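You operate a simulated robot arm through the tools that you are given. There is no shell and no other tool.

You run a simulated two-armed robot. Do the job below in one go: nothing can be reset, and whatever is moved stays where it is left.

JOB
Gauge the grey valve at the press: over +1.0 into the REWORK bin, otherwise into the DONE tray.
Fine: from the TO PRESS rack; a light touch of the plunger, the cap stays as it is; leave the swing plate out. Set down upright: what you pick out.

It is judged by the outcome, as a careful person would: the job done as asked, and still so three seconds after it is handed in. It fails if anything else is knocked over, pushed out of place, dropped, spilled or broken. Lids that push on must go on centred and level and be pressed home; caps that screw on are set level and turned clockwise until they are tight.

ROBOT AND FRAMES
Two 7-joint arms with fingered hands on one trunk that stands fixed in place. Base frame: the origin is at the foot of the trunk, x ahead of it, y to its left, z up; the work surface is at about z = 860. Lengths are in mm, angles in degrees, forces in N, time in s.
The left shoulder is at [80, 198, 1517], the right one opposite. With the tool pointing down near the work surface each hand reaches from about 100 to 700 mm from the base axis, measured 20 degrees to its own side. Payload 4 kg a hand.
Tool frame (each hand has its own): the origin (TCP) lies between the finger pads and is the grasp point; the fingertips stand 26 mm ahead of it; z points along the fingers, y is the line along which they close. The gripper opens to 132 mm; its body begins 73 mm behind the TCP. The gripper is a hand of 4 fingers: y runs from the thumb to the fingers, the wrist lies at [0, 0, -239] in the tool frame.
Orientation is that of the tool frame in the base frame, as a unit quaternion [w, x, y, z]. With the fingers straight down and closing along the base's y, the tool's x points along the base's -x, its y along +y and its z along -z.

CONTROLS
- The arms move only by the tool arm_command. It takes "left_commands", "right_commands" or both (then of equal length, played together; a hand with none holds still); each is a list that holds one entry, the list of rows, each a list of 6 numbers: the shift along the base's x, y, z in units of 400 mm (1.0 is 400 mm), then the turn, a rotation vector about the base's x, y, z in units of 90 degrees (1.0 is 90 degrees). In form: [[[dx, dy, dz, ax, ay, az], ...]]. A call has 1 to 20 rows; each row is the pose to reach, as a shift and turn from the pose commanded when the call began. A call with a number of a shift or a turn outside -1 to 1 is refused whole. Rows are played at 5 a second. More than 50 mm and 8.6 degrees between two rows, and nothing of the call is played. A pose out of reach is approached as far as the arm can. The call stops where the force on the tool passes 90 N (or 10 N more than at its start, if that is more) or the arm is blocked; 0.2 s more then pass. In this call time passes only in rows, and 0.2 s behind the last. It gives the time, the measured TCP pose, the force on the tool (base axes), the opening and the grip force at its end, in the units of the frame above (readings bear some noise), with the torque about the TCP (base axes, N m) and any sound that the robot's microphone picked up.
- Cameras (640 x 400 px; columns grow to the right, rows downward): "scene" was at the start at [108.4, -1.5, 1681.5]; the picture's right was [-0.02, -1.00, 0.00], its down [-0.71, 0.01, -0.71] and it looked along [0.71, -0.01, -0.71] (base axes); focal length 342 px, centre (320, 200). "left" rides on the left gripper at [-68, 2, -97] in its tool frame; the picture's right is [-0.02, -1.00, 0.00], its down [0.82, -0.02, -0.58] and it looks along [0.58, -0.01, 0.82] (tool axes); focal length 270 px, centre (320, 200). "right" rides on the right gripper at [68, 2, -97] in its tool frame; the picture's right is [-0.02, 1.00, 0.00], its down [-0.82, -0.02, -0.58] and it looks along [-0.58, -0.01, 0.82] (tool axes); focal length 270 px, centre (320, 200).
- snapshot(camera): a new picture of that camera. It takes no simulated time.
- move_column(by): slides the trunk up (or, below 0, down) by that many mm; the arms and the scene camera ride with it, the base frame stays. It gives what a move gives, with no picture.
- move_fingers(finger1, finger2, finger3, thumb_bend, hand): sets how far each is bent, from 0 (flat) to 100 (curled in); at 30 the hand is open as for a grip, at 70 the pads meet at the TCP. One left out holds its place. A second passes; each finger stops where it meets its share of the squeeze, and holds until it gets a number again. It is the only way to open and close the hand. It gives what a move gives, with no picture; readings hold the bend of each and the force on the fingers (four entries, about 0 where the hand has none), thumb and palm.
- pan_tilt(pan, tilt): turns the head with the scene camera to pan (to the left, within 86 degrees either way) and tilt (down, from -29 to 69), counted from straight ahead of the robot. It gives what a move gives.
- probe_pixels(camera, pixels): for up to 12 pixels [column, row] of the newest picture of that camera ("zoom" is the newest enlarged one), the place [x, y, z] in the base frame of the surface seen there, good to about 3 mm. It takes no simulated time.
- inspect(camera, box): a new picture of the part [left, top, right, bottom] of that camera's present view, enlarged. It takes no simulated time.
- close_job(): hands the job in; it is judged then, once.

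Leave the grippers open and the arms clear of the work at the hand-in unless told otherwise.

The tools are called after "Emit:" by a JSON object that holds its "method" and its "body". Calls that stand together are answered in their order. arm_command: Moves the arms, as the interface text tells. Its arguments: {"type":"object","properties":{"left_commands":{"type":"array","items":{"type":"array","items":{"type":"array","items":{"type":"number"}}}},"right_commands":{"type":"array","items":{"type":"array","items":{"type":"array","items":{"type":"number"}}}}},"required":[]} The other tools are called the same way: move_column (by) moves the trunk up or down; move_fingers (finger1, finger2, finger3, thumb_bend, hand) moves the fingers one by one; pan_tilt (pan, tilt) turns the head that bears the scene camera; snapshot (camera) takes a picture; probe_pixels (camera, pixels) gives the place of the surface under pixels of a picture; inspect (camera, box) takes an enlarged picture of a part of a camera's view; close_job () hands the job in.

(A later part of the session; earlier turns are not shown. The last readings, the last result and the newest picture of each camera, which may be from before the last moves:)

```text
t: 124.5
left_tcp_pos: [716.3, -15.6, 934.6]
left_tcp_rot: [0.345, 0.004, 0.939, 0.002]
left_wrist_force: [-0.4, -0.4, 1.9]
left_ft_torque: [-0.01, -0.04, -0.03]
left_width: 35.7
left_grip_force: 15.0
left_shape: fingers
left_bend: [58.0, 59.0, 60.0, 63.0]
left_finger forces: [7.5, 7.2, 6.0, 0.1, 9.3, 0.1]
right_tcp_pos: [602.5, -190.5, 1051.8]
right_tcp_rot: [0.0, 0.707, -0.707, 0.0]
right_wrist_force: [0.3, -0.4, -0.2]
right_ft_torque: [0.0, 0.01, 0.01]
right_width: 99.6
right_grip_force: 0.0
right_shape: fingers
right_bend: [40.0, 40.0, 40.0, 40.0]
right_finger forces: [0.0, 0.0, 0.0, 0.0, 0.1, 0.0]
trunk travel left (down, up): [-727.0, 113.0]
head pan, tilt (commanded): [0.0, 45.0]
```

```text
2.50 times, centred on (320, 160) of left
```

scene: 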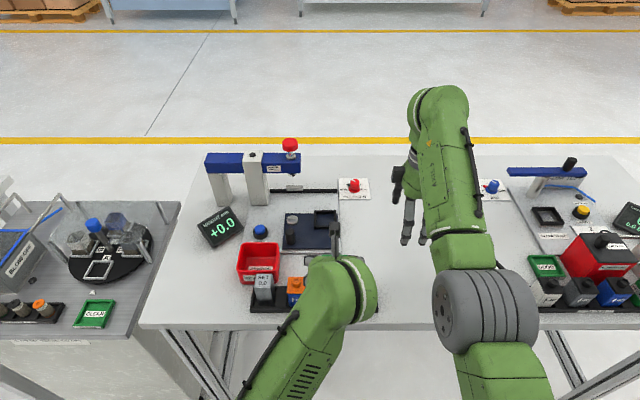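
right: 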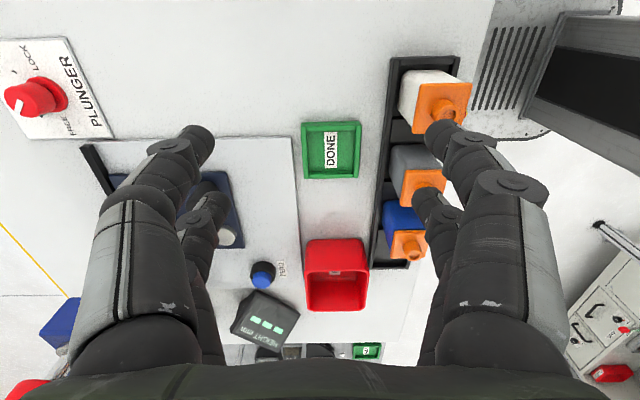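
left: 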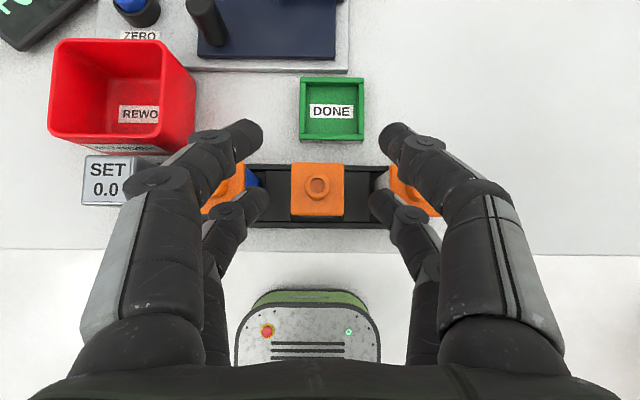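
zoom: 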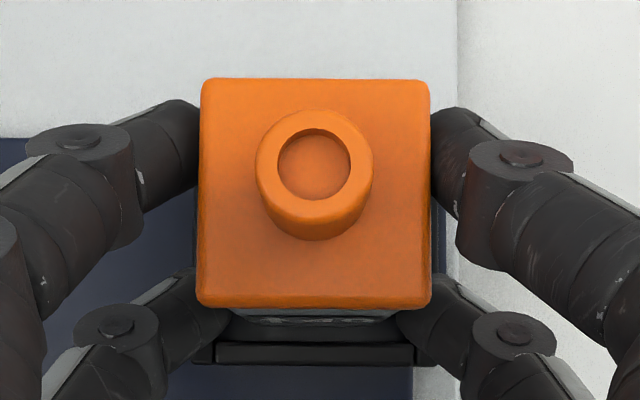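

The valve is down in the nest (+1.9 N at the expected height). I open the fingers and check.

Emit:
{"method": "move_fingers", "body": {"hand": "left", "finger1": 53, "finger2": 53, "finger3": 53, "thumb_bend": 53}}

Emit:
{"method": "inspect", "body": {"camera": "left", "box": [200, 80, 440, 240]}}

Emit:
{"method": "arm_command", "body": {"left_commands": [[[0, 0, 0.05, 0, 0, 0], [0, 0, 0.1, 0, 0, 0], [0, 0, 0.15, 0, 0, 0], [0, 0, 0.2, 0, 0, 0], [-0.02, 0.03, 0.24, 0, 0, 0], [-0.05, 0.07, 0.26, 0.0143, 0.0516, -0.0854], [-0.08, 0.11, 0.26, 0.0286, 0.1031, -0.1708], [-0.11, 0.15, 0.25, 0.0429, 0.1547, -0.2562], [-0.14, 0.19, 0.24, 0.0572, 0.2062, -0.3416], [-0.155, 0.232, 0.23, 0.0572, 0.2062, -0.3416], [-0.155, 0.232, 0.23, 0.0572, 0.2062, -0.3416]]]}}

Emit:
{"method": "snapshot", "body": {"camera": "left"}}

Emit:
{"method": "inspect", "body": {"camera": "scene", "box": [230, 150, 390, 290]}}

```text
t: 125.5
left_tcp_pos: [716.7, -14.9, 934.4]
left_tcp_rot: [0.344, 0.004, 0.939, 0.002]
left_wrist_force: [0.3, -0.4, 0.6]
left_ft_torque: [0.04, -0.01, -0.03]
left_width: 55.2
left_grip_force: 0.0
left_shape: fingers
left_bend: [53.0, 53.0, 53.0, 53.0]
left_finger forces: [0.0, 0.0, 0.1, 0.0, 0.0, 0.1]
right_tcp_pos: [601.6, -189.2, 1052.2]
right_tcp_rot: [0.001, 0.707, -0.707, 0.0]
right_wrist_force: [-0.9, -0.1, -0.7]
right_ft_torque: [-0.01, 0.03, 0.01]
right_width: 99.7
right_grip_force: 0.1
right_shape: fingers
right_bend: [40.0, 40.0, 40.0, 40.0]
right_finger forces: [0.0, 0.0, 0.0, 0.1, 0.0, 0.1]
trunk travel left (down, up): [-727.0, 113.0]
head pan, tilt (commanded): [0.0, 45.0]
```

```text
2.50 times, centred on (320, 160) of left
```

zoom: 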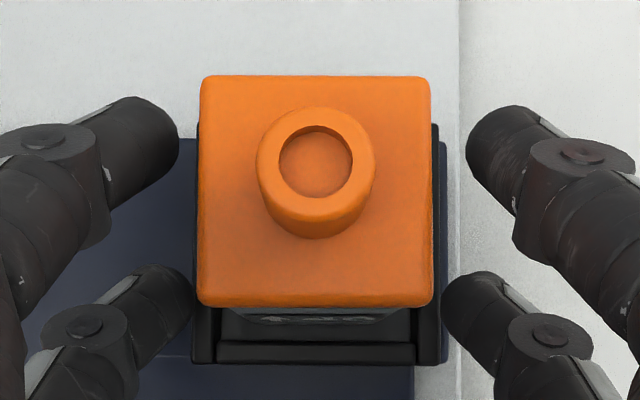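

```text
refused: row 6 steps farther than a row can; nothing moved
```

```text
taken
```

left: 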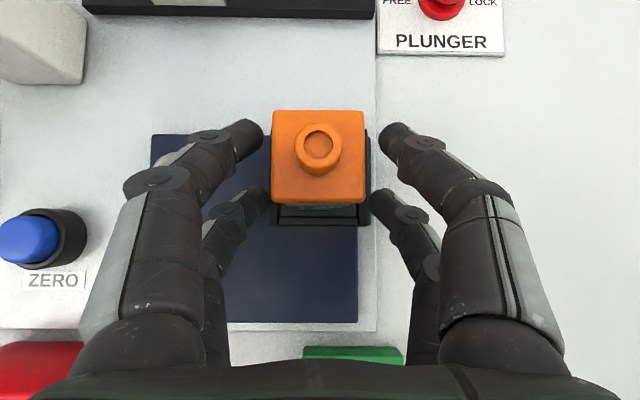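

```text
2.86 times, centred on (310, 220) of scene
```

zoom: 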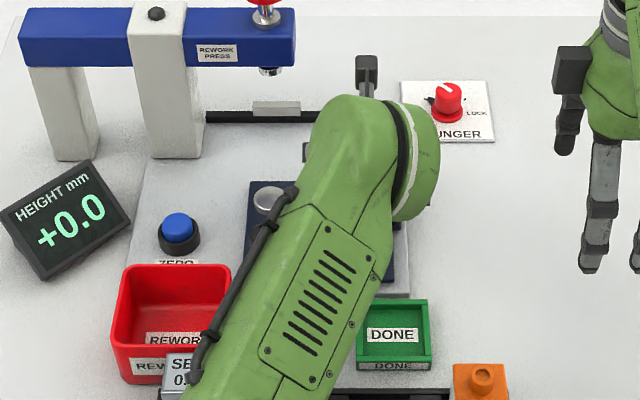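

The valve sits square in the nest. That move was refused for too large a rotation step, so I re-send it with smaller steps: up, then over to the handle at yaw −31°/pitch 21°.

Emit:
{"method": "arm_command", "body": {"left_commands": [[[0, 0, 0.05, 0, 0, 0], [0, 0, 0.1, 0, 0, 0], [0, 0, 0.15, 0, 0, 0], [0, 0, 0.2, 0, 0, 0], [-0.02, 0.03, 0.24, 0, 0, 0], [-0.04, 0.06, 0.25, 0.0095, 0.0344, -0.0569], [-0.06, 0.09, 0.25, 0.0191, 0.0687, -0.1139], [-0.085, 0.125, 0.25, 0.0286, 0.1031, -0.1708], [-0.11, 0.16, 0.24, 0.0381, 0.1375, -0.2277], [-0.135, 0.2, 0.235, 0.0477, 0.1718, -0.2847], [-0.1555, 0.235, 0.226, 0.0572, 0.2062, -0.3416], [-0.1555, 0.235, 0.226, 0.0572, 0.2062, -0.3416]]]}}

Emit:
{"method": "snapshot", "body": {"camera": "left"}}

Emit:
{"method": "inspect", "body": {"camera": "scene", "box": [230, 150, 390, 290]}}

```text
t: 128.1
left_tcp_pos: [652.8, 78.2, 1022.4]
left_tcp_rot: [0.178, 0.267, 0.946, -0.049]
left_wrist_force: [0.7, 0.0, -0.8]
left_ft_torque: [0.02, -0.02, -0.01]
left_width: 55.1
left_grip_force: 0.1
left_shape: fingers
left_bend: [53.0, 53.0, 53.0, 53.0]
left_finger forces: [0.1, 0.0, 0.0, 0.1, 0.1, 0.0]
right_tcp_pos: [602.6, -188.7, 1052.9]
right_tcp_rot: [0.0, 0.707, -0.707, 0.0]
right_wrist_force: [-0.3, 0.3, 0.2]
right_ft_torque: [-0.02, 0.01, -0.02]
right_width: 99.7
right_grip_force: 0.1
right_shape: fingers
right_bend: [40.0, 40.0, 40.0, 40.0]
right_finger forces: [0.1, 0.1, 0.0, 0.0, 0.1, 0.0]
trunk travel left (down, up): [-727.0, 113.0]
head pan, tilt (commanded): [0.0, 45.0]
```

```text
taken
```

left: 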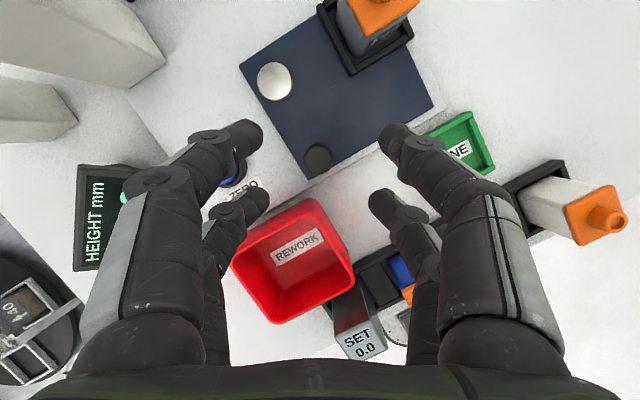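

```text
2.86 times, centred on (310, 220) of scene
```

zoom: 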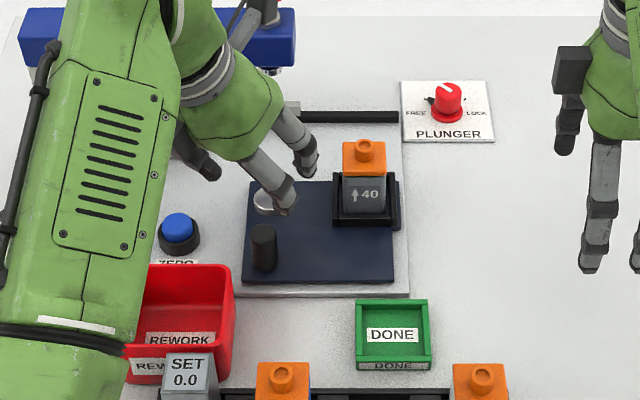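

The valve stands upright in the nest and the handle is at (318, 156). I shift +3 mm and descend around it, then close the cage.

Emit:
{"method": "arm_command", "body": {"left_commands": [[[0.004, 0, -0.06, 0, 0, 0], [0.007, 0, -0.12, 0, 0, 0], [0.007, 0, -0.17, 0, 0, 0], [0.007, 0, -0.21, 0, 0, 0], [0.007, 0, -0.243, 0, 0, 0], [0.007, 0, -0.243, 0, 0, 0]]]}}

Emit:
{"method": "move_fingers", "body": {"hand": "left", "finger1": 69, "finger2": 69, "finger3": 69, "thumb_bend": 69}}

Emit:
{"method": "inspect", "body": {"camera": "left", "box": [200, 80, 440, 240]}}

```text
t: 129.5
left_tcp_pos: [657.3, 78.0, 926.0]
left_tcp_rot: [0.178, 0.267, 0.946, -0.049]
left_wrist_force: [-0.6, 0.1, -0.1]
left_ft_torque: [-0.05, -0.04, 0.01]
left_width: 55.4
left_grip_force: 0.0
left_shape: fingers
left_bend: [53.0, 53.0, 53.0, 53.0]
left_finger forces: [0.1, 0.0, 0.0, 0.0, 0.0, 0.0]
right_tcp_pos: [603.2, -189.7, 1051.9]
right_tcp_rot: [0.0, 0.707, -0.707, 0.0]
right_wrist_force: [-0.2, 1.0, 0.1]
right_ft_torque: [0.04, -0.02, 0.01]
right_width: 99.7
right_grip_force: 0.1
right_shape: fingers
right_bend: [40.0, 40.0, 40.0, 40.0]
right_finger forces: [0.0, 0.1, 0.0, 0.1, 0.0, 0.1]
trunk travel left (down, up): [-727.0, 113.0]
head pan, tilt (commanded): [0.0, 45.0]
```

```text
t: 130.5
left_tcp_pos: [657.0, 78.1, 927.1]
left_tcp_rot: [0.178, 0.267, 0.946, -0.048]
left_wrist_force: [-0.5, -0.1, -0.1]
left_ft_torque: [-0.02, 0.01, 0.05]
left_width: 4.7
left_grip_force: 1.4
left_shape: fingers
left_bend: [69.0, 68.0, 67.0, 69.0]
left_finger forces: [0.1, 0.7, 1.5, 0.0, 0.0, 0.1]
right_tcp_pos: [601.3, -188.6, 1050.4]
right_tcp_rot: [0.0, -0.707, 0.707, 0.0]
right_wrist_force: [0.3, -0.1, 0.5]
right_ft_torque: [0.01, 0.01, -0.02]
right_width: 99.9
right_grip_force: 0.1
right_shape: fingers
right_bend: [40.0, 40.0, 40.0, 40.0]
right_finger forces: [0.0, 0.0, 0.1, 0.0, 0.0, 0.0]
trunk travel left (down, up): [-727.0, 113.0]
head pan, tilt (commanded): [0.0, 45.0]
```

```text
2.50 times, centred on (320, 160) of left
```

zoom: 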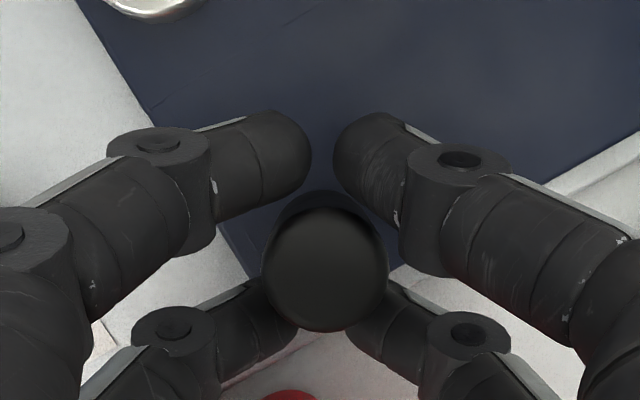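

Handle caged again. I swing the plate in slowly along the arc to about 252°.

Emit:
{"method": "arm_command", "body": {"left_commands": [[[0.0005, -0.0097, 0, 0, 0, 0], [0.0012, -0.0193, 0, 0, 0, 0], [0.0043, -0.0384, 0, 0, 0, 0], [0.0095, -0.057, 0, 0, 0, 0], [0.0165, -0.075, 0, 0, 0, 0], [0.0254, -0.0922, 0, 0, 0, 0], [0.0361, -0.1084, 0, 0, 0, 0], [0.0483, -0.1233, 0, 0, 0, 0], [0.0621, -0.1369, 0, 0, 0, 0], [0.0772, -0.1489, 0, 0, 0, 0], [0.0935, -0.1594, 0, 0, 0, 0], [0.1108, -0.168, 0, 0, 0, 0], [0.1289, -0.1748, 0, 0, 0, 0]]]}}

Emit:
{"method": "snapshot", "body": {"camera": "left"}}

Emit:
{"method": "inspect", "body": {"camera": "scene", "box": [230, 130, 390, 270]}}

```text
t: 133.3
left_tcp_pos: [710.1, 7.3, 928.0]
left_tcp_rot: [0.178, 0.267, 0.946, -0.048]
left_wrist_force: [0.3, 0.1, 0.3]
left_ft_torque: [-0.04, 0.01, 0.01]
left_width: 4.6
left_grip_force: 0.8
left_shape: fingers
left_bend: [69.0, 69.0, 68.0, 69.0]
left_finger forces: [0.1, 0.0, 0.7, 0.0, 0.2, 0.0]
right_tcp_pos: [603.0, -189.5, 1051.9]
right_tcp_rot: [0.0, 0.707, -0.707, -0.001]
right_wrist_force: [-0.6, 0.0, -0.1]
right_ft_torque: [0.02, -0.03, 0.0]
right_width: 99.7
right_grip_force: 0.1
right_shape: fingers
right_bend: [40.0, 40.0, 40.0, 40.0]
right_finger forces: [0.0, 0.1, 0.0, 0.1, 0.0, 0.0]
trunk travel left (down, up): [-727.0, 113.0]
head pan, tilt (commanded): [0.0, 45.0]
```

```text
taken
```

left: 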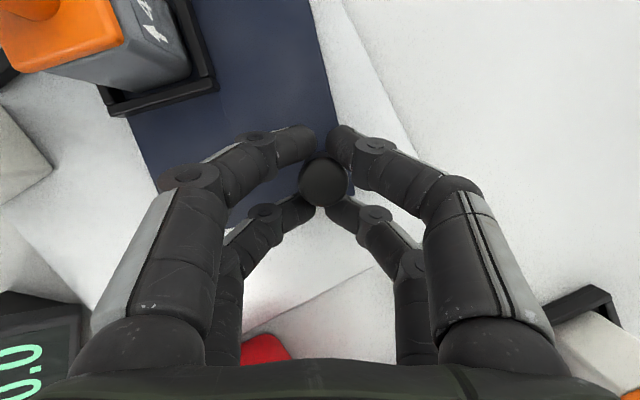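

```text
2.86 times, centred on (310, 200) of scene
```

zoom: 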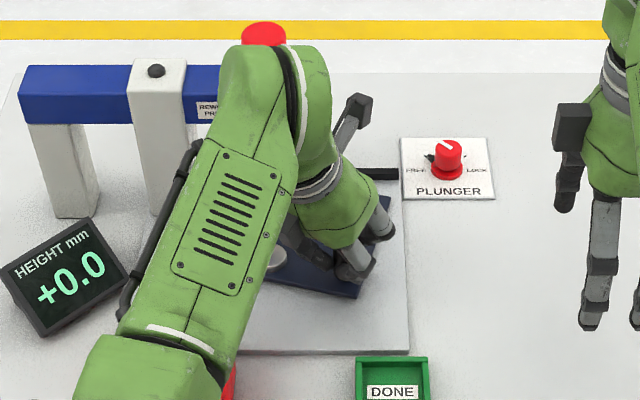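

Smooth, near-zero force. I continue to about 267° and feel for the stop.

Emit:
{"method": "arm_command", "body": {"left_commands": [[[0.0094, -0.0026, 0, 0, 0, 0], [0.0187, -0.0049, 0, 0, 0, 0], [0.0283, -0.0064, 0, 0, 0, 0], [0.0378, -0.0075, 0, 0, 0, 0], [0.0435, -0.008, 0, 0, 0, 0], [0.0475, -0.0083, 0, 0, 0, 0], [0.0475, -0.0083, 0, 0, 0, 0]]]}}

Emit:
{"method": "snapshot", "body": {"camera": "left"}}

```text
t: 134.9
left_tcp_pos: [728.3, 7.0, 928.3]
left_tcp_rot: [0.178, 0.267, 0.946, -0.049]
left_wrist_force: [0.8, -0.9, 1.0]
left_ft_torque: [-0.01, 0.01, -0.01]
left_width: 4.7
left_grip_force: 0.9
left_shape: fingers
left_bend: [69.0, 69.0, 68.0, 69.0]
left_finger forces: [0.1, 0.0, 0.5, 0.0, 1.3, 0.0]
right_tcp_pos: [602.2, -189.9, 1052.0]
right_tcp_rot: [0.001, 0.708, -0.707, 0.001]
right_wrist_force: [0.5, -0.8, 0.1]
right_ft_torque: [-0.02, -0.01, 0.03]
right_width: 99.7
right_grip_force: 0.1
right_shape: fingers
right_bend: [40.0, 40.0, 40.0, 40.0]
right_finger forces: [0.1, 0.0, 0.0, 0.1, 0.0, 0.0]
trunk travel left (down, up): [-727.0, 113.0]
head pan, tilt (commanded): [0.0, 45.0]
```

```text
taken
```

left: 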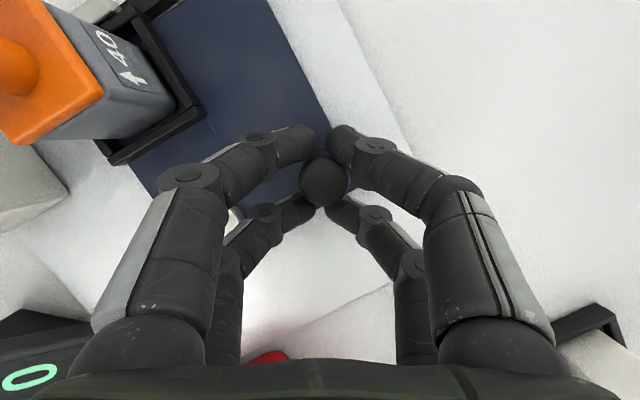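

Not yet at the stop. I push on in ~1.5 mm steps.

Emit:
{"method": "arm_command", "body": {"left_commands": [[[0.004, -0.002, 0, 0, 0, 0], [0.008, -0.003, 0, 0, 0, 0], [0.008, -0.003, 0, 0, 0, 0]]]}}

```text
t: 135.7
left_tcp_pos: [729.8, 3.0, 928.8]
left_tcp_rot: [0.178, 0.267, 0.946, -0.049]
left_wrist_force: [-1.9, 0.6, -0.1]
left_ft_torque: [0.0, 0.04, 0.06]
left_width: 4.7
left_grip_force: 0.6
left_shape: fingers
left_bend: [69.0, 69.0, 69.0, 69.0]
left_finger forces: [0.0, 0.6, 0.9, 0.1, 0.0, 0.0]
right_tcp_pos: [602.1, -188.5, 1050.8]
right_tcp_rot: [-0.001, 0.708, -0.707, 0.001]
right_wrist_force: [0.2, 0.6, 0.3]
right_ft_torque: [0.0, 0.04, -0.01]
right_width: 99.9
right_grip_force: 0.1
right_shape: fingers
right_bend: [40.0, 40.0, 40.0, 40.0]
right_finger forces: [0.0, 0.1, 0.0, 0.0, 0.0, 0.0]
trunk travel left (down, up): [-727.0, 113.0]
head pan, tilt (commanded): [0.0, 45.0]
```

Emit:
{"method": "arm_command", "body": {"left_commands": [[[0.004, 0, 0, 0, 0, 0], [0.006, 0, 0, 0, 0, 0]]]}}

Emit:
{"method": "inspect", "body": {"camera": "left", "box": [0, 0, 430, 270]}}

```text
t: 136.3
left_tcp_pos: [730.7, 4.5, 929.5]
left_tcp_rot: [0.178, 0.267, 0.946, -0.049]
left_wrist_force: [-7.0, 1.9, 1.3]
left_ft_torque: [0.04, 0.21, -0.03]
left_width: 4.5
left_grip_force: 3.8
left_shape: fingers
left_bend: [69.0, 69.0, 68.0, 69.0]
left_finger forces: [0.1, 0.2, 7.1, 0.0, 0.0, 0.0]
right_tcp_pos: [601.0, -188.9, 1052.5]
right_tcp_rot: [-0.001, 0.707, -0.707, 0.0]
right_wrist_force: [0.1, -0.7, 0.0]
right_ft_torque: [0.01, -0.02, -0.04]
right_width: 99.9
right_grip_force: 0.1
right_shape: fingers
right_bend: [40.0, 40.0, 40.0, 40.0]
right_finger forces: [0.0, 0.0, 0.0, 0.1, 0.1, 0.0]
trunk travel left (down, up): [-727.0, 113.0]
head pan, tilt (commanded): [0.0, 45.0]
```

```text
1.48 times, centred on (215, 135) of left
```

zoom: 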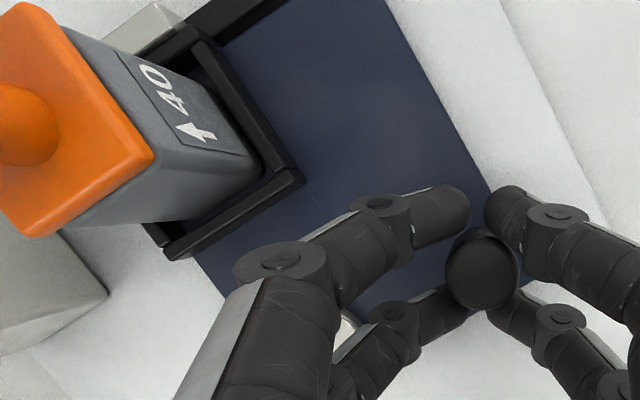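

At the stop (−7 N). I back off slightly to unload, then open and rise.

Emit:
{"method": "arm_command", "body": {"left_commands": [[[-0.004, 0, 0, 0, 0, 0], [-0.004, 0, 0, 0, 0, 0]]]}}

Emit:
{"method": "move_fingers", "body": {"hand": "left", "finger1": 53, "finger2": 53, "finger3": 53, "thumb_bend": 53}}

Emit:
{"method": "arm_command", "body": {"left_commands": [[[0, 0, 0.05, 0, 0, 0], [0, 0, 0.1, 0, 0, 0], [0, 0, 0.15, 0, 0, 0], [-0.05, 0, 0.2, 0, 0, 0], [-0.1, 0, 0.24, 0, 0, 0], [-0.14, 0.03, 0.27, 0, 0, 0], [-0.17, 0.07, 0.31, 0, 0, 0], [-0.19, 0.12, 0.35, 0, 0, 0]]]}}

Emit:
{"method": "inspect", "body": {"camera": "scene", "box": [200, 130, 380, 260]}}

```text
t: 136.9
left_tcp_pos: [730.1, 5.0, 929.5]
left_tcp_rot: [0.179, 0.267, 0.946, -0.049]
left_wrist_force: [-3.8, 1.9, -0.1]
left_ft_torque: [0.02, 0.06, -0.05]
left_width: 4.5
left_grip_force: 1.6
left_shape: fingers
left_bend: [69.0, 69.0, 68.0, 69.0]
left_finger forces: [0.0, 0.2, 2.7, 0.0, 0.1, 0.1]
right_tcp_pos: [600.9, -189.1, 1052.7]
right_tcp_rot: [0.0, 0.707, -0.707, 0.001]
right_wrist_force: [0.2, -0.1, -0.1]
right_ft_torque: [0.01, -0.05, 0.03]
right_width: 99.8
right_grip_force: 0.2
right_shape: fingers
right_bend: [40.0, 40.0, 40.0, 40.0]
right_finger forces: [0.1, 0.1, 0.0, 0.1, 0.0, 0.0]
trunk travel left (down, up): [-727.0, 113.0]
head pan, tilt (commanded): [0.0, 45.0]
```

```text
t: 137.9
left_tcp_pos: [731.6, 4.8, 926.9]
left_tcp_rot: [0.178, 0.267, 0.946, -0.048]
left_wrist_force: [-0.3, -0.6, -0.3]
left_ft_torque: [0.05, 0.01, -0.02]
left_width: 55.3
left_grip_force: 0.0
left_shape: fingers
left_bend: [53.0, 53.0, 53.0, 53.0]
left_finger forces: [0.0, 0.0, 0.0, 0.0, 0.0, 0.0]
right_tcp_pos: [602.5, -189.2, 1051.4]
right_tcp_rot: [0.0, 0.707, -0.707, 0.0]
right_wrist_force: [0.1, -0.4, -0.1]
right_ft_torque: [-0.03, 0.01, -0.01]
right_width: 99.7
right_grip_force: 0.0
right_shape: fingers
right_bend: [40.0, 40.0, 40.0, 40.0]
right_finger forces: [0.0, 0.1, 0.0, 0.0, 0.1, 0.1]
trunk travel left (down, up): [-727.0, 113.0]
head pan, tilt (commanded): [0.0, 45.0]
```

```text
t: 139.7
left_tcp_pos: [655.4, 52.7, 1068.6]
left_tcp_rot: [0.178, 0.268, 0.946, -0.048]
left_wrist_force: [0.3, 1.0, 0.3]
left_ft_torque: [-0.01, -0.01, -0.02]
left_width: 55.5
left_grip_force: 0.1
left_shape: fingers
left_bend: [53.0, 53.0, 53.0, 53.0]
left_finger forces: [0.0, 0.0, 0.1, 0.0, 0.0, 0.0]
right_tcp_pos: [601.5, -188.6, 1051.8]
right_tcp_rot: [0.0, 0.707, -0.707, 0.0]
right_wrist_force: [0.0, -0.1, -0.4]
right_ft_torque: [0.05, 0.01, -0.01]
right_width: 99.6
right_grip_force: 0.1
right_shape: fingers
right_bend: [40.0, 40.0, 40.0, 40.0]
right_finger forces: [0.0, 0.0, 0.0, 0.0, 0.0, 0.1]
trunk travel left (down, up): [-727.0, 113.0]
head pan, tilt (commanded): [0.0, 45.0]
```

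```text
3.08 times, centred on (290, 195) of scene
```

zoom: 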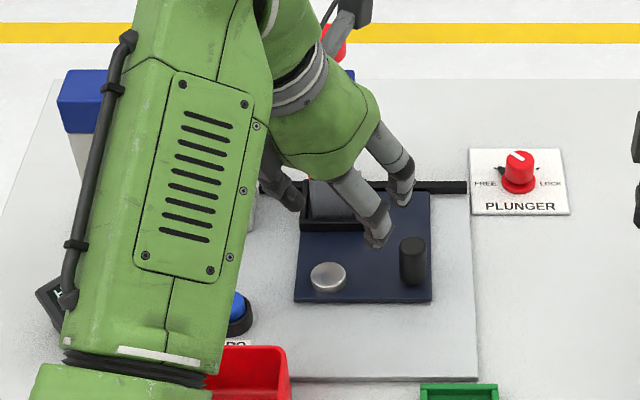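

The plate is in. I close the left fingers to a pointer, and move over the plunger at 40° pitch while the right camera hand returns to watch the display.

Emit:
{"method": "move_fingers", "body": {"hand": "left", "finger1": 70, "finger2": 70, "finger3": 70, "thumb_bend": 70}}

Emit:
{"method": "arm_command", "body": {"left_commands": [[[0.01, 0.015, 0.06, -0.0095, -0.0344, 0.0569], [0.02, 0.03, 0.11, -0.0191, -0.0687, 0.1139], [0.03, 0.05, 0.16, -0.0286, -0.1031, 0.1708], [0.04, 0.07, 0.2, -0.0381, -0.1375, 0.2277], [0.05, 0.085, 0.215, -0.0477, -0.1718, 0.2847], [0.0625, 0.0925, 0.2175, -0.0572, -0.2062, 0.3416], [0.14, 0.085, 0.2175, -0.0572, -0.2062, 0.3416], [0.23, 0.075, 0.215, -0.0572, -0.2062, 0.3416], [0.32, 0.065, 0.2, -0.0572, -0.2062, 0.3416], [0.4165, 0.0595, 0.16, -0.0572, -0.2062, 0.3416], [0.4165, 0.0595, 0.16, -0.0572, -0.2062, 0.3416]]], "right_commands": [[[0, 0.02, 0, 0, 0, 0], [0, 0.04, 0, 0, 0, 0], [0, 0.06, 0, 0, 0, 0], [0, 0.08, 0, 0, 0, 0], [0, 0.1, 0, 0, 0, 0], [0, 0.12, 0, 0, 0, 0], [0, 0.14, 0, 0, 0, 0], [0, 0.16, 0, 0, 0, 0], [0, 0.18, 0, 0, 0, 0], [0, 0.2, 0, 0, 0, 0], [0, 0.22, 0, 0, 0, 0]]]}}

Emit:
{"method": "inspect", "body": {"camera": "left", "box": [200, 100, 440, 260]}}

Emit:
{"method": "snapshot", "body": {"camera": "right"}}

Emit:
{"method": "inspect", "body": {"camera": "scene", "box": [270, 110, 330, 220]}}

```text
t: 140.7
left_tcp_pos: [656.2, 52.3, 1067.0]
left_tcp_rot: [0.179, 0.267, 0.946, -0.049]
left_wrist_force: [0.0, -0.2, -1.0]
left_ft_torque: [0.02, -0.01, 0.02]
left_width: 1.5
left_grip_force: 0.0
left_shape: fingers
left_bend: [70.0, 70.0, 70.0, 70.0]
left_finger forces: [0.0, 0.0, 0.0, 0.0, 0.1, 0.1]
right_tcp_pos: [603.6, -189.9, 1051.6]
right_tcp_rot: [0.0, -0.707, 0.708, 0.0]
right_wrist_force: [-0.3, -0.4, 0.2]
right_ft_torque: [-0.02, -0.02, 0.0]
right_width: 99.9
right_grip_force: 0.0
right_shape: fingers
right_bend: [40.0, 40.0, 40.0, 40.0]
right_finger forces: [0.0, 0.0, 0.0, 0.0, 0.0, 0.0]
trunk travel left (down, up): [-727.0, 113.0]
head pan, tilt (commanded): [0.0, 45.0]
```

```text
t: 143.1
left_tcp_pos: [824.8, 76.3, 1132.0]
left_tcp_rot: [0.345, 0.004, 0.939, 0.001]
left_wrist_force: [-0.5, -0.1, 0.6]
left_ft_torque: [0.05, 0.0, 0.02]
left_width: 1.6
left_grip_force: 0.1
left_shape: fingers
left_bend: [70.0, 70.0, 70.0, 70.0]
left_finger forces: [0.1, 0.0, 0.0, 0.0, 0.0, 0.0]
right_tcp_pos: [600.9, -101.9, 1048.6]
right_tcp_rot: [0.0, 0.707, -0.707, 0.0]
right_wrist_force: [0.8, 0.4, -1.0]
right_ft_torque: [0.04, 0.0, -0.02]
right_width: 99.6
right_grip_force: 0.1
right_shape: fingers
right_bend: [40.0, 40.0, 40.0, 40.0]
right_finger forces: [0.0, 0.0, 0.0, 0.0, 0.1, 0.0]
trunk travel left (down, up): [-727.0, 113.0]
head pan, tilt (commanded): [0.0, 45.0]
```

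```text
2.50 times, centred on (320, 180) of left
```

zoom: 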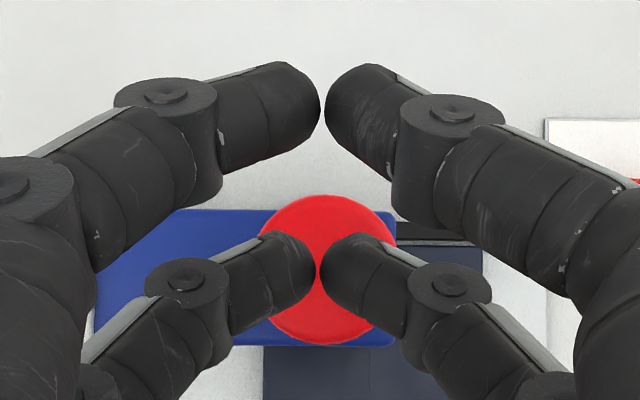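

```text
taken
```

right: 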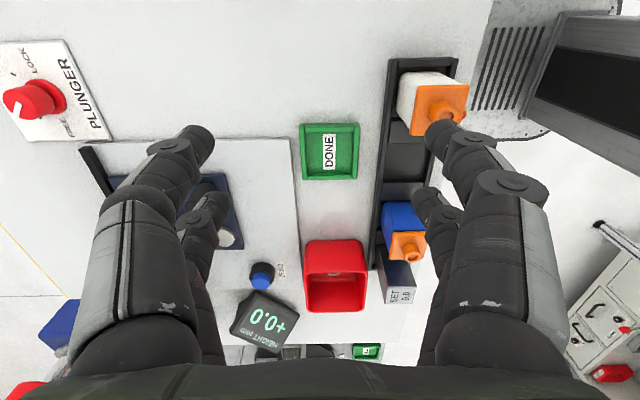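

```text
3.64 times, centred on (300, 165) of scene
```

zoom: 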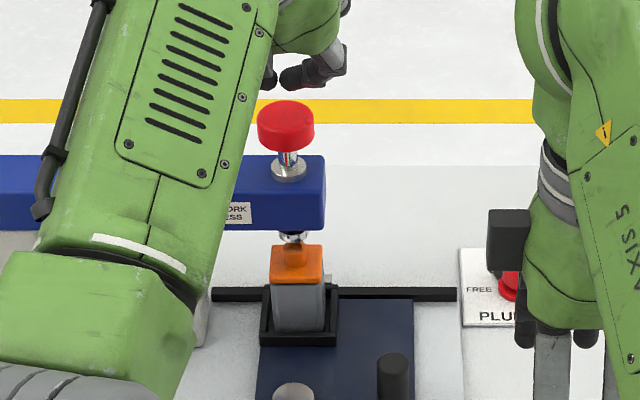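

Fingertips are centred over the knob, display visible (still the held +0.0). I lower to just about first touch (z≈1107).

Emit:
{"method": "arm_command", "body": {"left_commands": [[[0, 0, -0.02, 0, 0, 0], [0, 0, -0.04, 0, 0, 0], [0, 0, -0.055, 0, 0, 0], [0, 0, -0.0625, 0, 0, 0], [0, 0, -0.0625, 0, 0, 0]]]}}

Emit:
{"method": "inspect", "body": {"camera": "right", "box": [225, 280, 305, 360]}}

```text
t: 144.3
left_tcp_pos: [823.9, 77.5, 1105.3]
left_tcp_rot: [0.346, 0.005, 0.938, 0.001]
left_wrist_force: [0.5, -0.2, 1.3]
left_ft_torque: [0.01, 0.0, 0.0]
left_width: 1.8
left_grip_force: 0.4
left_shape: fingers
left_bend: [70.0, 70.0, 70.0, 70.0]
left_finger forces: [0.1, 0.3, 0.7, 0.1, 0.1, 0.1]
right_tcp_pos: [600.0, -100.6, 1048.9]
right_tcp_rot: [0.0, -0.707, 0.708, 0.0]
right_wrist_force: [-0.2, -0.1, 0.0]
right_ft_torque: [-0.02, 0.0, 0.02]
right_width: 99.5
right_grip_force: 0.0
right_shape: fingers
right_bend: [40.0, 40.0, 40.0, 40.0]
right_finger forces: [0.1, 0.1, 0.0, 0.0, 0.1, 0.0]
trunk travel left (down, up): [-727.0, 113.0]
head pan, tilt (commanded): [0.0, 45.0]
```

```text
5.00 times, centred on (265, 320) of right
```

zoom: 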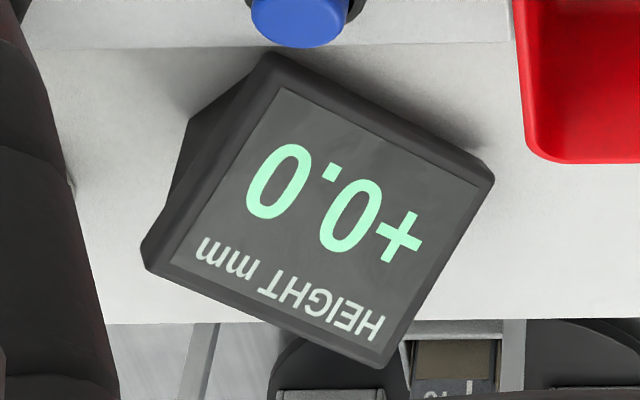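

Light touch on the knob. I press 3 mm more in 1 mm steps and read.

Emit:
{"method": "arm_command", "body": {"left_commands": [[[0, 0, -0.0025, 0, 0, 0], [0, 0, -0.005, 0, 0, 0], [0, 0, -0.0075, 0, 0, 0]]]}}

Emit:
{"method": "inspect", "body": {"camera": "right", "box": [225, 280, 305, 360]}}

Emit:
{"method": "inspect", "body": {"camera": "scene", "box": [280, 140, 320, 200]}}

```text
t: 145.1
left_tcp_pos: [822.4, 76.8, 1103.0]
left_tcp_rot: [0.345, 0.004, 0.939, 0.002]
left_wrist_force: [0.3, 0.4, 1.2]
left_ft_torque: [0.01, -0.06, 0.02]
left_width: 1.4
left_grip_force: 0.9
left_shape: fingers
left_bend: [70.0, 70.0, 70.0, 70.0]
left_finger forces: [0.0, 0.5, 0.6, 0.0, 0.0, 0.0]
right_tcp_pos: [601.3, -101.0, 1049.1]
right_tcp_rot: [0.0, -0.707, 0.707, 0.0]
right_wrist_force: [-0.2, -0.6, 0.2]
right_ft_torque: [0.0, -0.02, 0.02]
right_width: 99.8
right_grip_force: 0.0
right_shape: fingers
right_bend: [40.0, 40.0, 40.0, 40.0]
right_finger forces: [0.0, 0.1, 0.0, 0.1, 0.0, 0.1]
trunk travel left (down, up): [-727.0, 113.0]
head pan, tilt (commanded): [0.0, 45.0]
```

```text
5.00 times, centred on (265, 320) of right
```

zoom: 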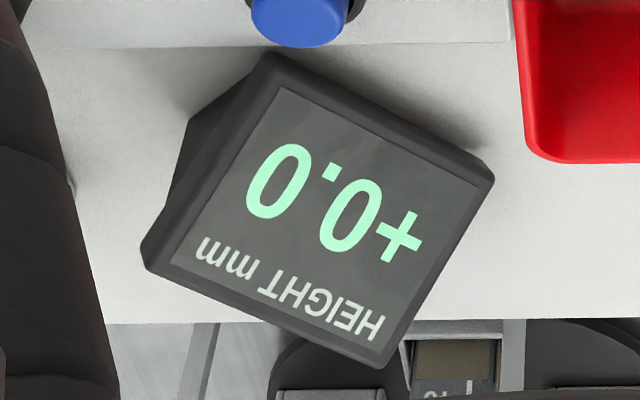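

```text
6.67 times, centred on (300, 170) of scene
```

zoom: 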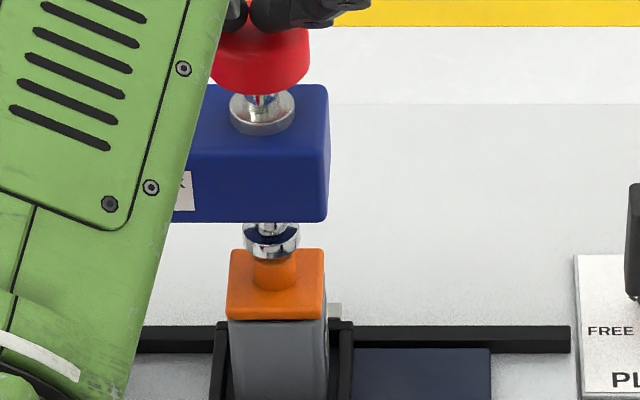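

The plunger tip is now just above the valve's nub. I go 1 mm at a time.

Emit:
{"method": "arm_command", "body": {"left_commands": [[[0, 0, -0.0025, 0, 0, 0]]]}}

Emit:
{"method": "inspect", "body": {"camera": "right", "box": [225, 280, 305, 360]}}

Emit:
{"method": "arm_command", "body": {"left_commands": [[[0, 0, -0.0025, 0, 0, 0]]]}}

Emit:
{"method": "inspect", "body": {"camera": "right", "box": [225, 280, 305, 360]}}

```text
t: 145.5
left_tcp_pos: [823.1, 77.3, 1103.1]
left_tcp_rot: [0.344, 0.004, 0.939, 0.003]
left_wrist_force: [0.7, 0.5, 1.6]
left_ft_torque: [-0.02, 0.01, -0.01]
left_width: 1.5
left_grip_force: 0.5
left_shape: fingers
left_bend: [70.0, 70.0, 70.0, 70.0]
left_finger forces: [0.0, 0.6, 0.6, 0.0, 0.0, 0.1]
right_tcp_pos: [599.7, -100.5, 1049.1]
right_tcp_rot: [-0.001, 0.708, -0.707, 0.001]
right_wrist_force: [0.4, 0.1, 0.1]
right_ft_torque: [0.02, 0.03, -0.02]
right_width: 99.6
right_grip_force: 0.1
right_shape: fingers
right_bend: [40.0, 40.0, 40.0, 40.0]
right_finger forces: [0.0, 0.0, 0.0, 0.0, 0.0, 0.1]
trunk travel left (down, up): [-727.0, 113.0]
head pan, tilt (commanded): [0.0, 45.0]
```

```text
5.00 times, centred on (265, 320) of right
```

zoom: 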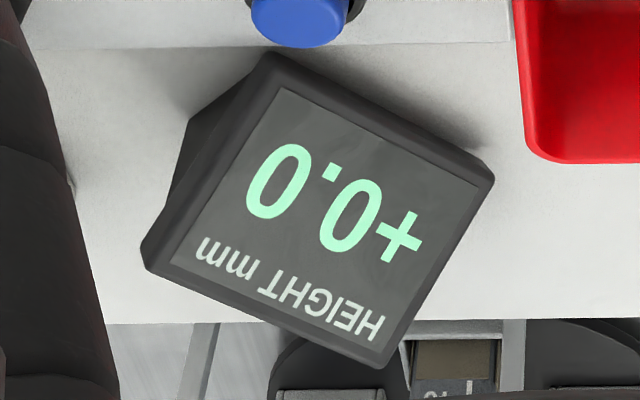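

```text
t: 145.9
left_tcp_pos: [823.1, 75.6, 1101.8]
left_tcp_rot: [0.345, 0.005, 0.938, 0.001]
left_wrist_force: [0.4, 0.9, 1.1]
left_ft_torque: [-0.02, -0.03, -0.01]
left_width: 1.3
left_grip_force: 0.7
left_shape: fingers
left_bend: [70.0, 70.0, 70.0, 70.0]
left_finger forces: [0.1, 0.8, 0.6, 0.1, 0.1, 0.0]
right_tcp_pos: [601.0, -102.0, 1050.3]
right_tcp_rot: [0.001, 0.707, -0.707, 0.0]
right_wrist_force: [0.4, 0.0, 0.5]
right_ft_torque: [0.02, -0.02, 0.03]
right_width: 99.8
right_grip_force: 0.0
right_shape: fingers
right_bend: [40.0, 40.0, 40.0, 40.0]
right_finger forces: [0.0, 0.1, 0.1, 0.0, 0.0, 0.0]
trunk travel left (down, up): [-727.0, 113.0]
head pan, tilt (commanded): [0.0, 45.0]
```

```text
5.00 times, centred on (265, 320) of right
```

zoom: 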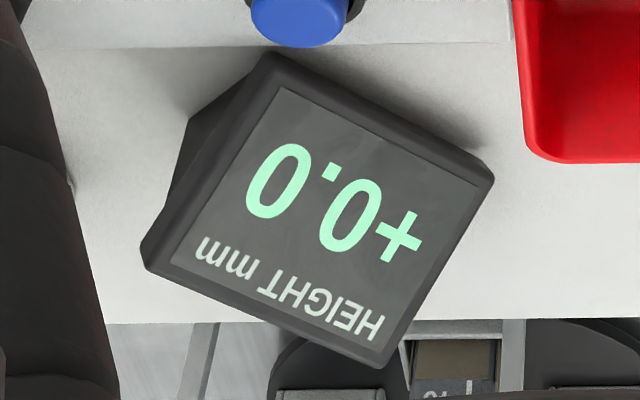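

Still only the plunger's light spring (~1 N) and the held value. I continue by 1 mm steps.

Emit:
{"method": "arm_command", "body": {"left_commands": [[[0, 0, -0.0025, 0, 0, 0]]]}}

Emit:
{"method": "inspect", "body": {"camera": "right", "box": [225, 280, 305, 360]}}

Emit:
{"method": "inspect", "body": {"camera": "scene", "box": [285, 160, 315, 190]}}

```text
t: 146.3
left_tcp_pos: [821.0, 75.2, 1100.8]
left_tcp_rot: [0.345, 0.004, 0.939, 0.002]
left_wrist_force: [0.6, 0.4, 1.4]
left_ft_torque: [0.02, -0.03, 0.01]
left_width: 1.2
left_grip_force: 0.7
left_shape: fingers
left_bend: [70.0, 70.0, 70.0, 70.0]
left_finger forces: [0.1, 0.9, 0.5, 0.0, 0.1, 0.0]
right_tcp_pos: [600.4, -102.6, 1049.5]
right_tcp_rot: [0.0, -0.707, 0.707, -0.001]
right_wrist_force: [0.7, -0.1, 0.1]
right_ft_torque: [-0.02, 0.0, 0.0]
right_width: 99.7
right_grip_force: 0.1
right_shape: fingers
right_bend: [40.0, 40.0, 40.0, 40.0]
right_finger forces: [0.0, 0.0, 0.0, 0.0, 0.0, 0.1]
trunk travel left (down, up): [-727.0, 113.0]
head pan, tilt (commanded): [0.0, 45.0]
```

```text
5.00 times, centred on (265, 320) of right
```

zoom: 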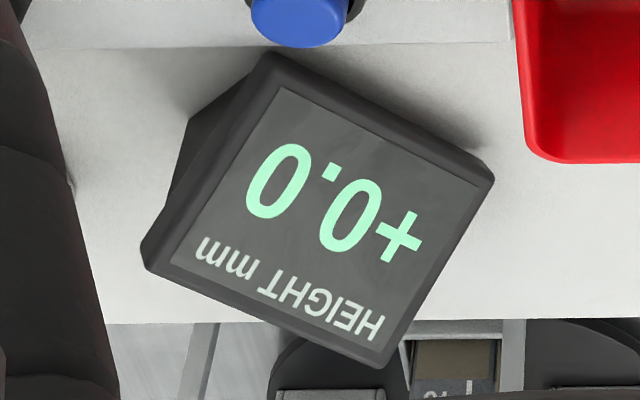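

```text
13.33 times, centred on (300, 175) of scene
```

zoom: 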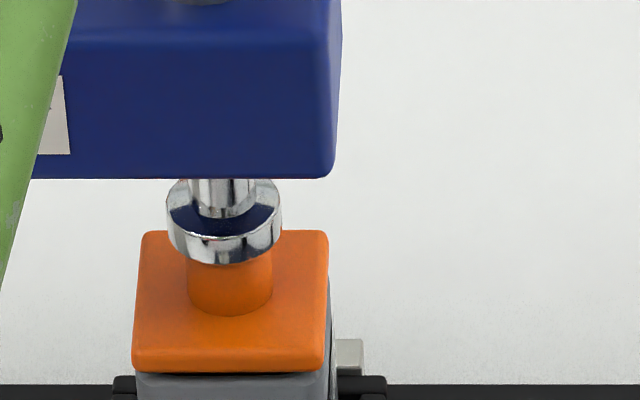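

The plunger foot is almost on the nub. Another 1 mm.

Emit:
{"method": "arm_command", "body": {"left_commands": [[[0, 0, -0.0025, 0, 0, 0]]]}}

Emit:
{"method": "inspect", "body": {"camera": "right", "box": [225, 280, 305, 360]}}

```text
t: 146.7
left_tcp_pos: [821.7, 76.3, 1099.2]
left_tcp_rot: [0.346, 0.004, 0.938, 0.002]
left_wrist_force: [0.8, 0.2, 0.9]
left_ft_torque: [-0.01, 0.0, -0.02]
left_width: 1.5
left_grip_force: 0.4
left_shape: fingers
left_bend: [70.0, 70.0, 70.0, 70.0]
left_finger forces: [0.0, 0.9, 0.6, 0.0, 0.0, 0.0]
right_tcp_pos: [600.8, -102.0, 1050.4]
right_tcp_rot: [0.0, 0.707, -0.707, 0.0]
right_wrist_force: [0.7, 0.3, 0.9]
right_ft_torque: [-0.02, 0.02, 0.02]
right_width: 100.0
right_grip_force: 0.0
right_shape: fingers
right_bend: [40.0, 40.0, 40.0, 40.0]
right_finger forces: [0.0, 0.0, 0.1, 0.0, 0.0, 0.0]
trunk travel left (down, up): [-727.0, 113.0]
head pan, tilt (commanded): [0.0, 45.0]
```

```text
5.00 times, centred on (265, 320) of right
```

zoom: 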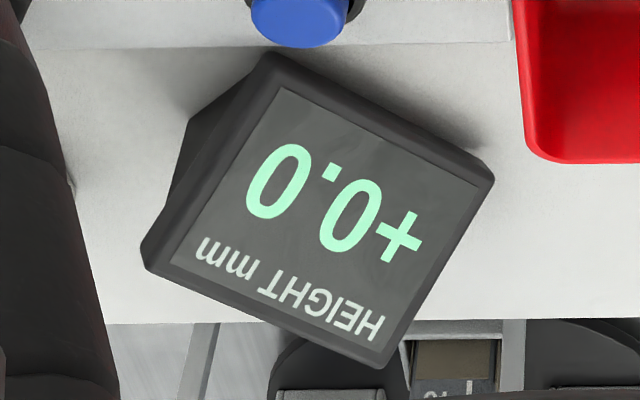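

Emit:
{"method": "arm_command", "body": {"left_commands": [[[0, 0, -0.002, 0, 0, 0]]]}}

Emit:
{"method": "inspect", "body": {"camera": "right", "box": [225, 280, 305, 360]}}

Emit:
{"method": "inspect", "body": {"camera": "scene", "box": [285, 160, 315, 190]}}

```text
t: 147.1
left_tcp_pos: [822.2, 74.7, 1099.8]
left_tcp_rot: [0.346, 0.003, 0.938, 0.003]
left_wrist_force: [-0.3, 0.4, 2.4]
left_ft_torque: [0.01, 0.0, 0.01]
left_width: 1.3
left_grip_force: 0.9
left_shape: fingers
left_bend: [70.0, 70.0, 70.0, 70.0]
left_finger forces: [0.0, 1.0, 0.7, 0.0, 0.0, 0.1]
right_tcp_pos: [600.7, -101.5, 1049.7]
right_tcp_rot: [0.0, -0.706, 0.708, 0.0]
right_wrist_force: [-0.4, 0.6, -0.5]
right_ft_torque: [-0.01, 0.03, -0.01]
right_width: 100.0
right_grip_force: 0.0
right_shape: fingers
right_bend: [40.0, 40.0, 40.0, 40.0]
right_finger forces: [0.0, 0.0, 0.1, 0.1, 0.0, 0.1]
trunk travel left (down, up): [-727.0, 113.0]
head pan, tilt (commanded): [0.0, 45.0]
```

```text
5.00 times, centred on (265, 320) of right
```

zoom: 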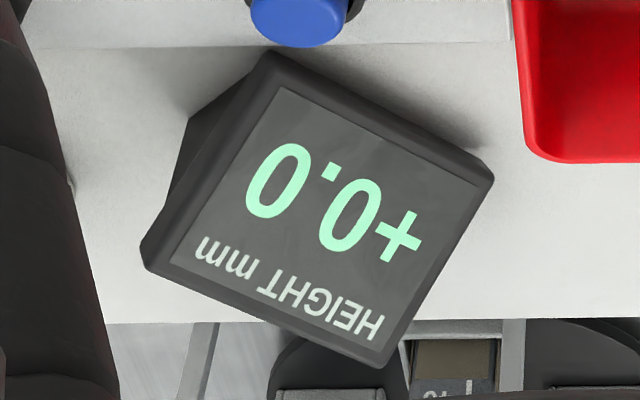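

```text
13.33 times, centred on (300, 175) of scene
```

zoom: 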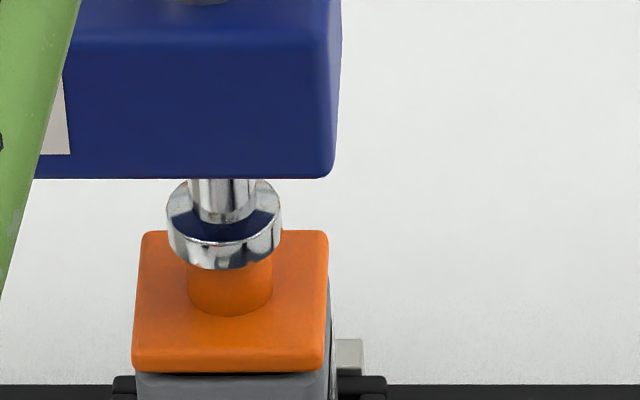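

The foot is a hair above/at the nub. Continuing 0.8 mm.

Emit:
{"method": "arm_command", "body": {"left_commands": [[[0, 0, -0.002, 0, 0, 0]]]}}

Emit:
{"method": "inspect", "body": {"camera": "right", "box": [225, 280, 305, 360]}}

```text
t: 147.5
left_tcp_pos: [822.3, 77.0, 1098.1]
left_tcp_rot: [0.345, 0.004, 0.938, 0.002]
left_wrist_force: [0.2, 0.4, 3.4]
left_ft_torque: [0.03, -0.02, 0.0]
left_width: 1.5
left_grip_force: 1.6
left_shape: fingers
left_bend: [70.0, 70.0, 70.0, 70.0]
left_finger forces: [0.1, 2.1, 1.0, 0.1, 0.0, 0.0]
right_tcp_pos: [600.2, -102.5, 1050.1]
right_tcp_rot: [0.0, -0.707, 0.707, 0.0]
right_wrist_force: [0.2, -1.0, 0.0]
right_ft_torque: [0.01, 0.05, -0.02]
right_width: 99.6
right_grip_force: 0.0
right_shape: fingers
right_bend: [40.0, 40.0, 40.0, 40.0]
right_finger forces: [0.0, 0.0, 0.0, 0.1, 0.0, 0.0]
trunk travel left (down, up): [-727.0, 113.0]
head pan, tilt (commanded): [0.0, 45.0]
```

```text
5.00 times, centred on (265, 320) of right
```

zoom: 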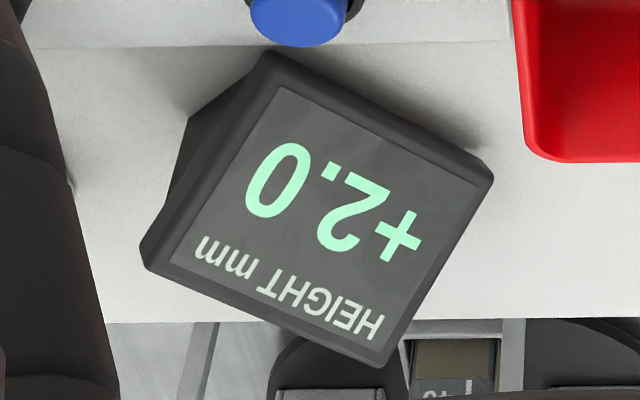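

The gauge reads +2.0 at only ~3.4 N — over +1.0, so this valve goes to REWORK. I lift off the plunger and return to above the handle, moving the right hand aside.

Emit:
{"method": "arm_command", "body": {"left_commands": [[[0, 0, 0.05, 0, 0, 0], [0, 0, 0.1, 0, 0, 0], [-0.05, 0, 0.13, 0, 0, 0], [-0.12, -0.03, 0.13, 0, 0, 0], [-0.2, -0.07, 0.12, 0.0095, 0.0344, -0.0569], [-0.26, -0.11, 0.1, 0.0191, 0.0687, -0.1139], [-0.28, -0.15, 0.06, 0.0286, 0.1031, -0.1708], [-0.27, -0.18, 0.02, 0.0381, 0.1375, -0.2277], [-0.25, -0.18, -0.04, 0.0477, 0.1718, -0.2847], [-0.23, -0.182, -0.12, 0.0572, 0.2062, -0.3416], [-0.23, -0.182, -0.18, 0.0572, 0.2062, -0.3416]]], "right_commands": [[[0, -0.02, 0, 0, 0, 0], [0, -0.04, 0, 0, 0, 0], [0, -0.06, 0, 0, 0, 0], [0, -0.08, 0, 0, 0, 0], [0, -0.1, 0, 0, 0, 0], [0, -0.12, 0, 0, 0, 0], [0, -0.14, 0, 0, 0, 0], [0, -0.16, 0, 0, 0, 0], [0, -0.18, 0, 0, 0, 0], [0, -0.2, 0, 0, 0, 0], [0, -0.225, 0, 0, 0, 0]]]}}

Emit:
{"method": "move_fingers", "body": {"hand": "left", "finger1": 53, "finger2": 53, "finger3": 53, "thumb_bend": 53}}

Emit:
{"method": "snapshot", "body": {"camera": "left"}}

```text
t: 149.9
left_tcp_pos: [730.6, 3.2, 1025.5]
left_tcp_rot: [0.179, 0.268, 0.946, -0.048]
left_wrist_force: [0.2, 0.6, -0.1]
left_ft_torque: [-0.02, 0.01, 0.0]
left_width: 1.5
left_grip_force: 0.0
left_shape: fingers
left_bend: [70.0, 70.0, 70.0, 70.0]
left_finger forces: [0.0, 0.1, 0.1, 0.1, 0.0, 0.0]
right_tcp_pos: [601.6, -193.5, 1050.9]
right_tcp_rot: [-0.001, 0.707, -0.707, 0.0]
right_wrist_force: [0.5, 0.0, -0.2]
right_ft_torque: [0.02, -0.01, -0.02]
right_width: 100.2
right_grip_force: 0.0
right_shape: fingers
right_bend: [40.0, 40.0, 40.0, 40.0]
right_finger forces: [0.0, 0.0, 0.1, 0.0, 0.1, 0.0]
trunk travel left (down, up): [-727.0, 113.0]
head pan, tilt (commanded): [0.0, 45.0]
```

```text
t: 150.9
left_tcp_pos: [730.5, 4.0, 1025.7]
left_tcp_rot: [0.178, 0.267, 0.946, -0.049]
left_wrist_force: [-0.4, 0.6, -0.4]
left_ft_torque: [0.03, 0.01, -0.03]
left_width: 54.9
left_grip_force: 0.1
left_shape: fingers
left_bend: [53.0, 53.0, 53.0, 53.0]
left_finger forces: [0.0, 0.1, 0.0, 0.0, 0.0, 0.0]
right_tcp_pos: [601.3, -192.5, 1050.1]
right_tcp_rot: [-0.001, 0.707, -0.707, -0.001]
right_wrist_force: [0.3, 0.3, 0.0]
right_ft_torque: [0.01, -0.02, -0.02]
right_width: 99.6
right_grip_force: 0.0
right_shape: fingers
right_bend: [40.0, 40.0, 40.0, 40.0]
right_finger forces: [0.0, 0.0, 0.0, 0.0, 0.0, 0.0]
trunk travel left (down, up): [-727.0, 113.0]
head pan, tilt (commanded): [0.0, 45.0]
```

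```text
taken
```

left: 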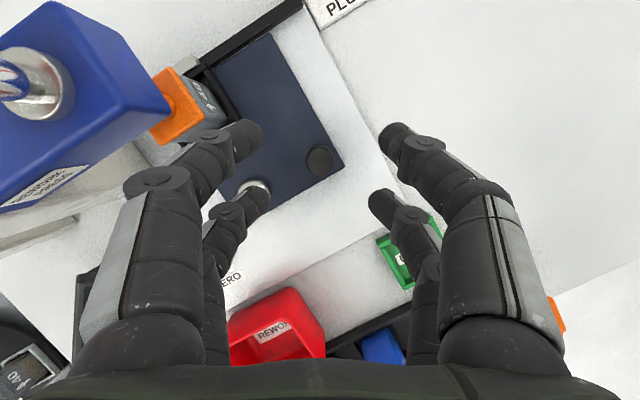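

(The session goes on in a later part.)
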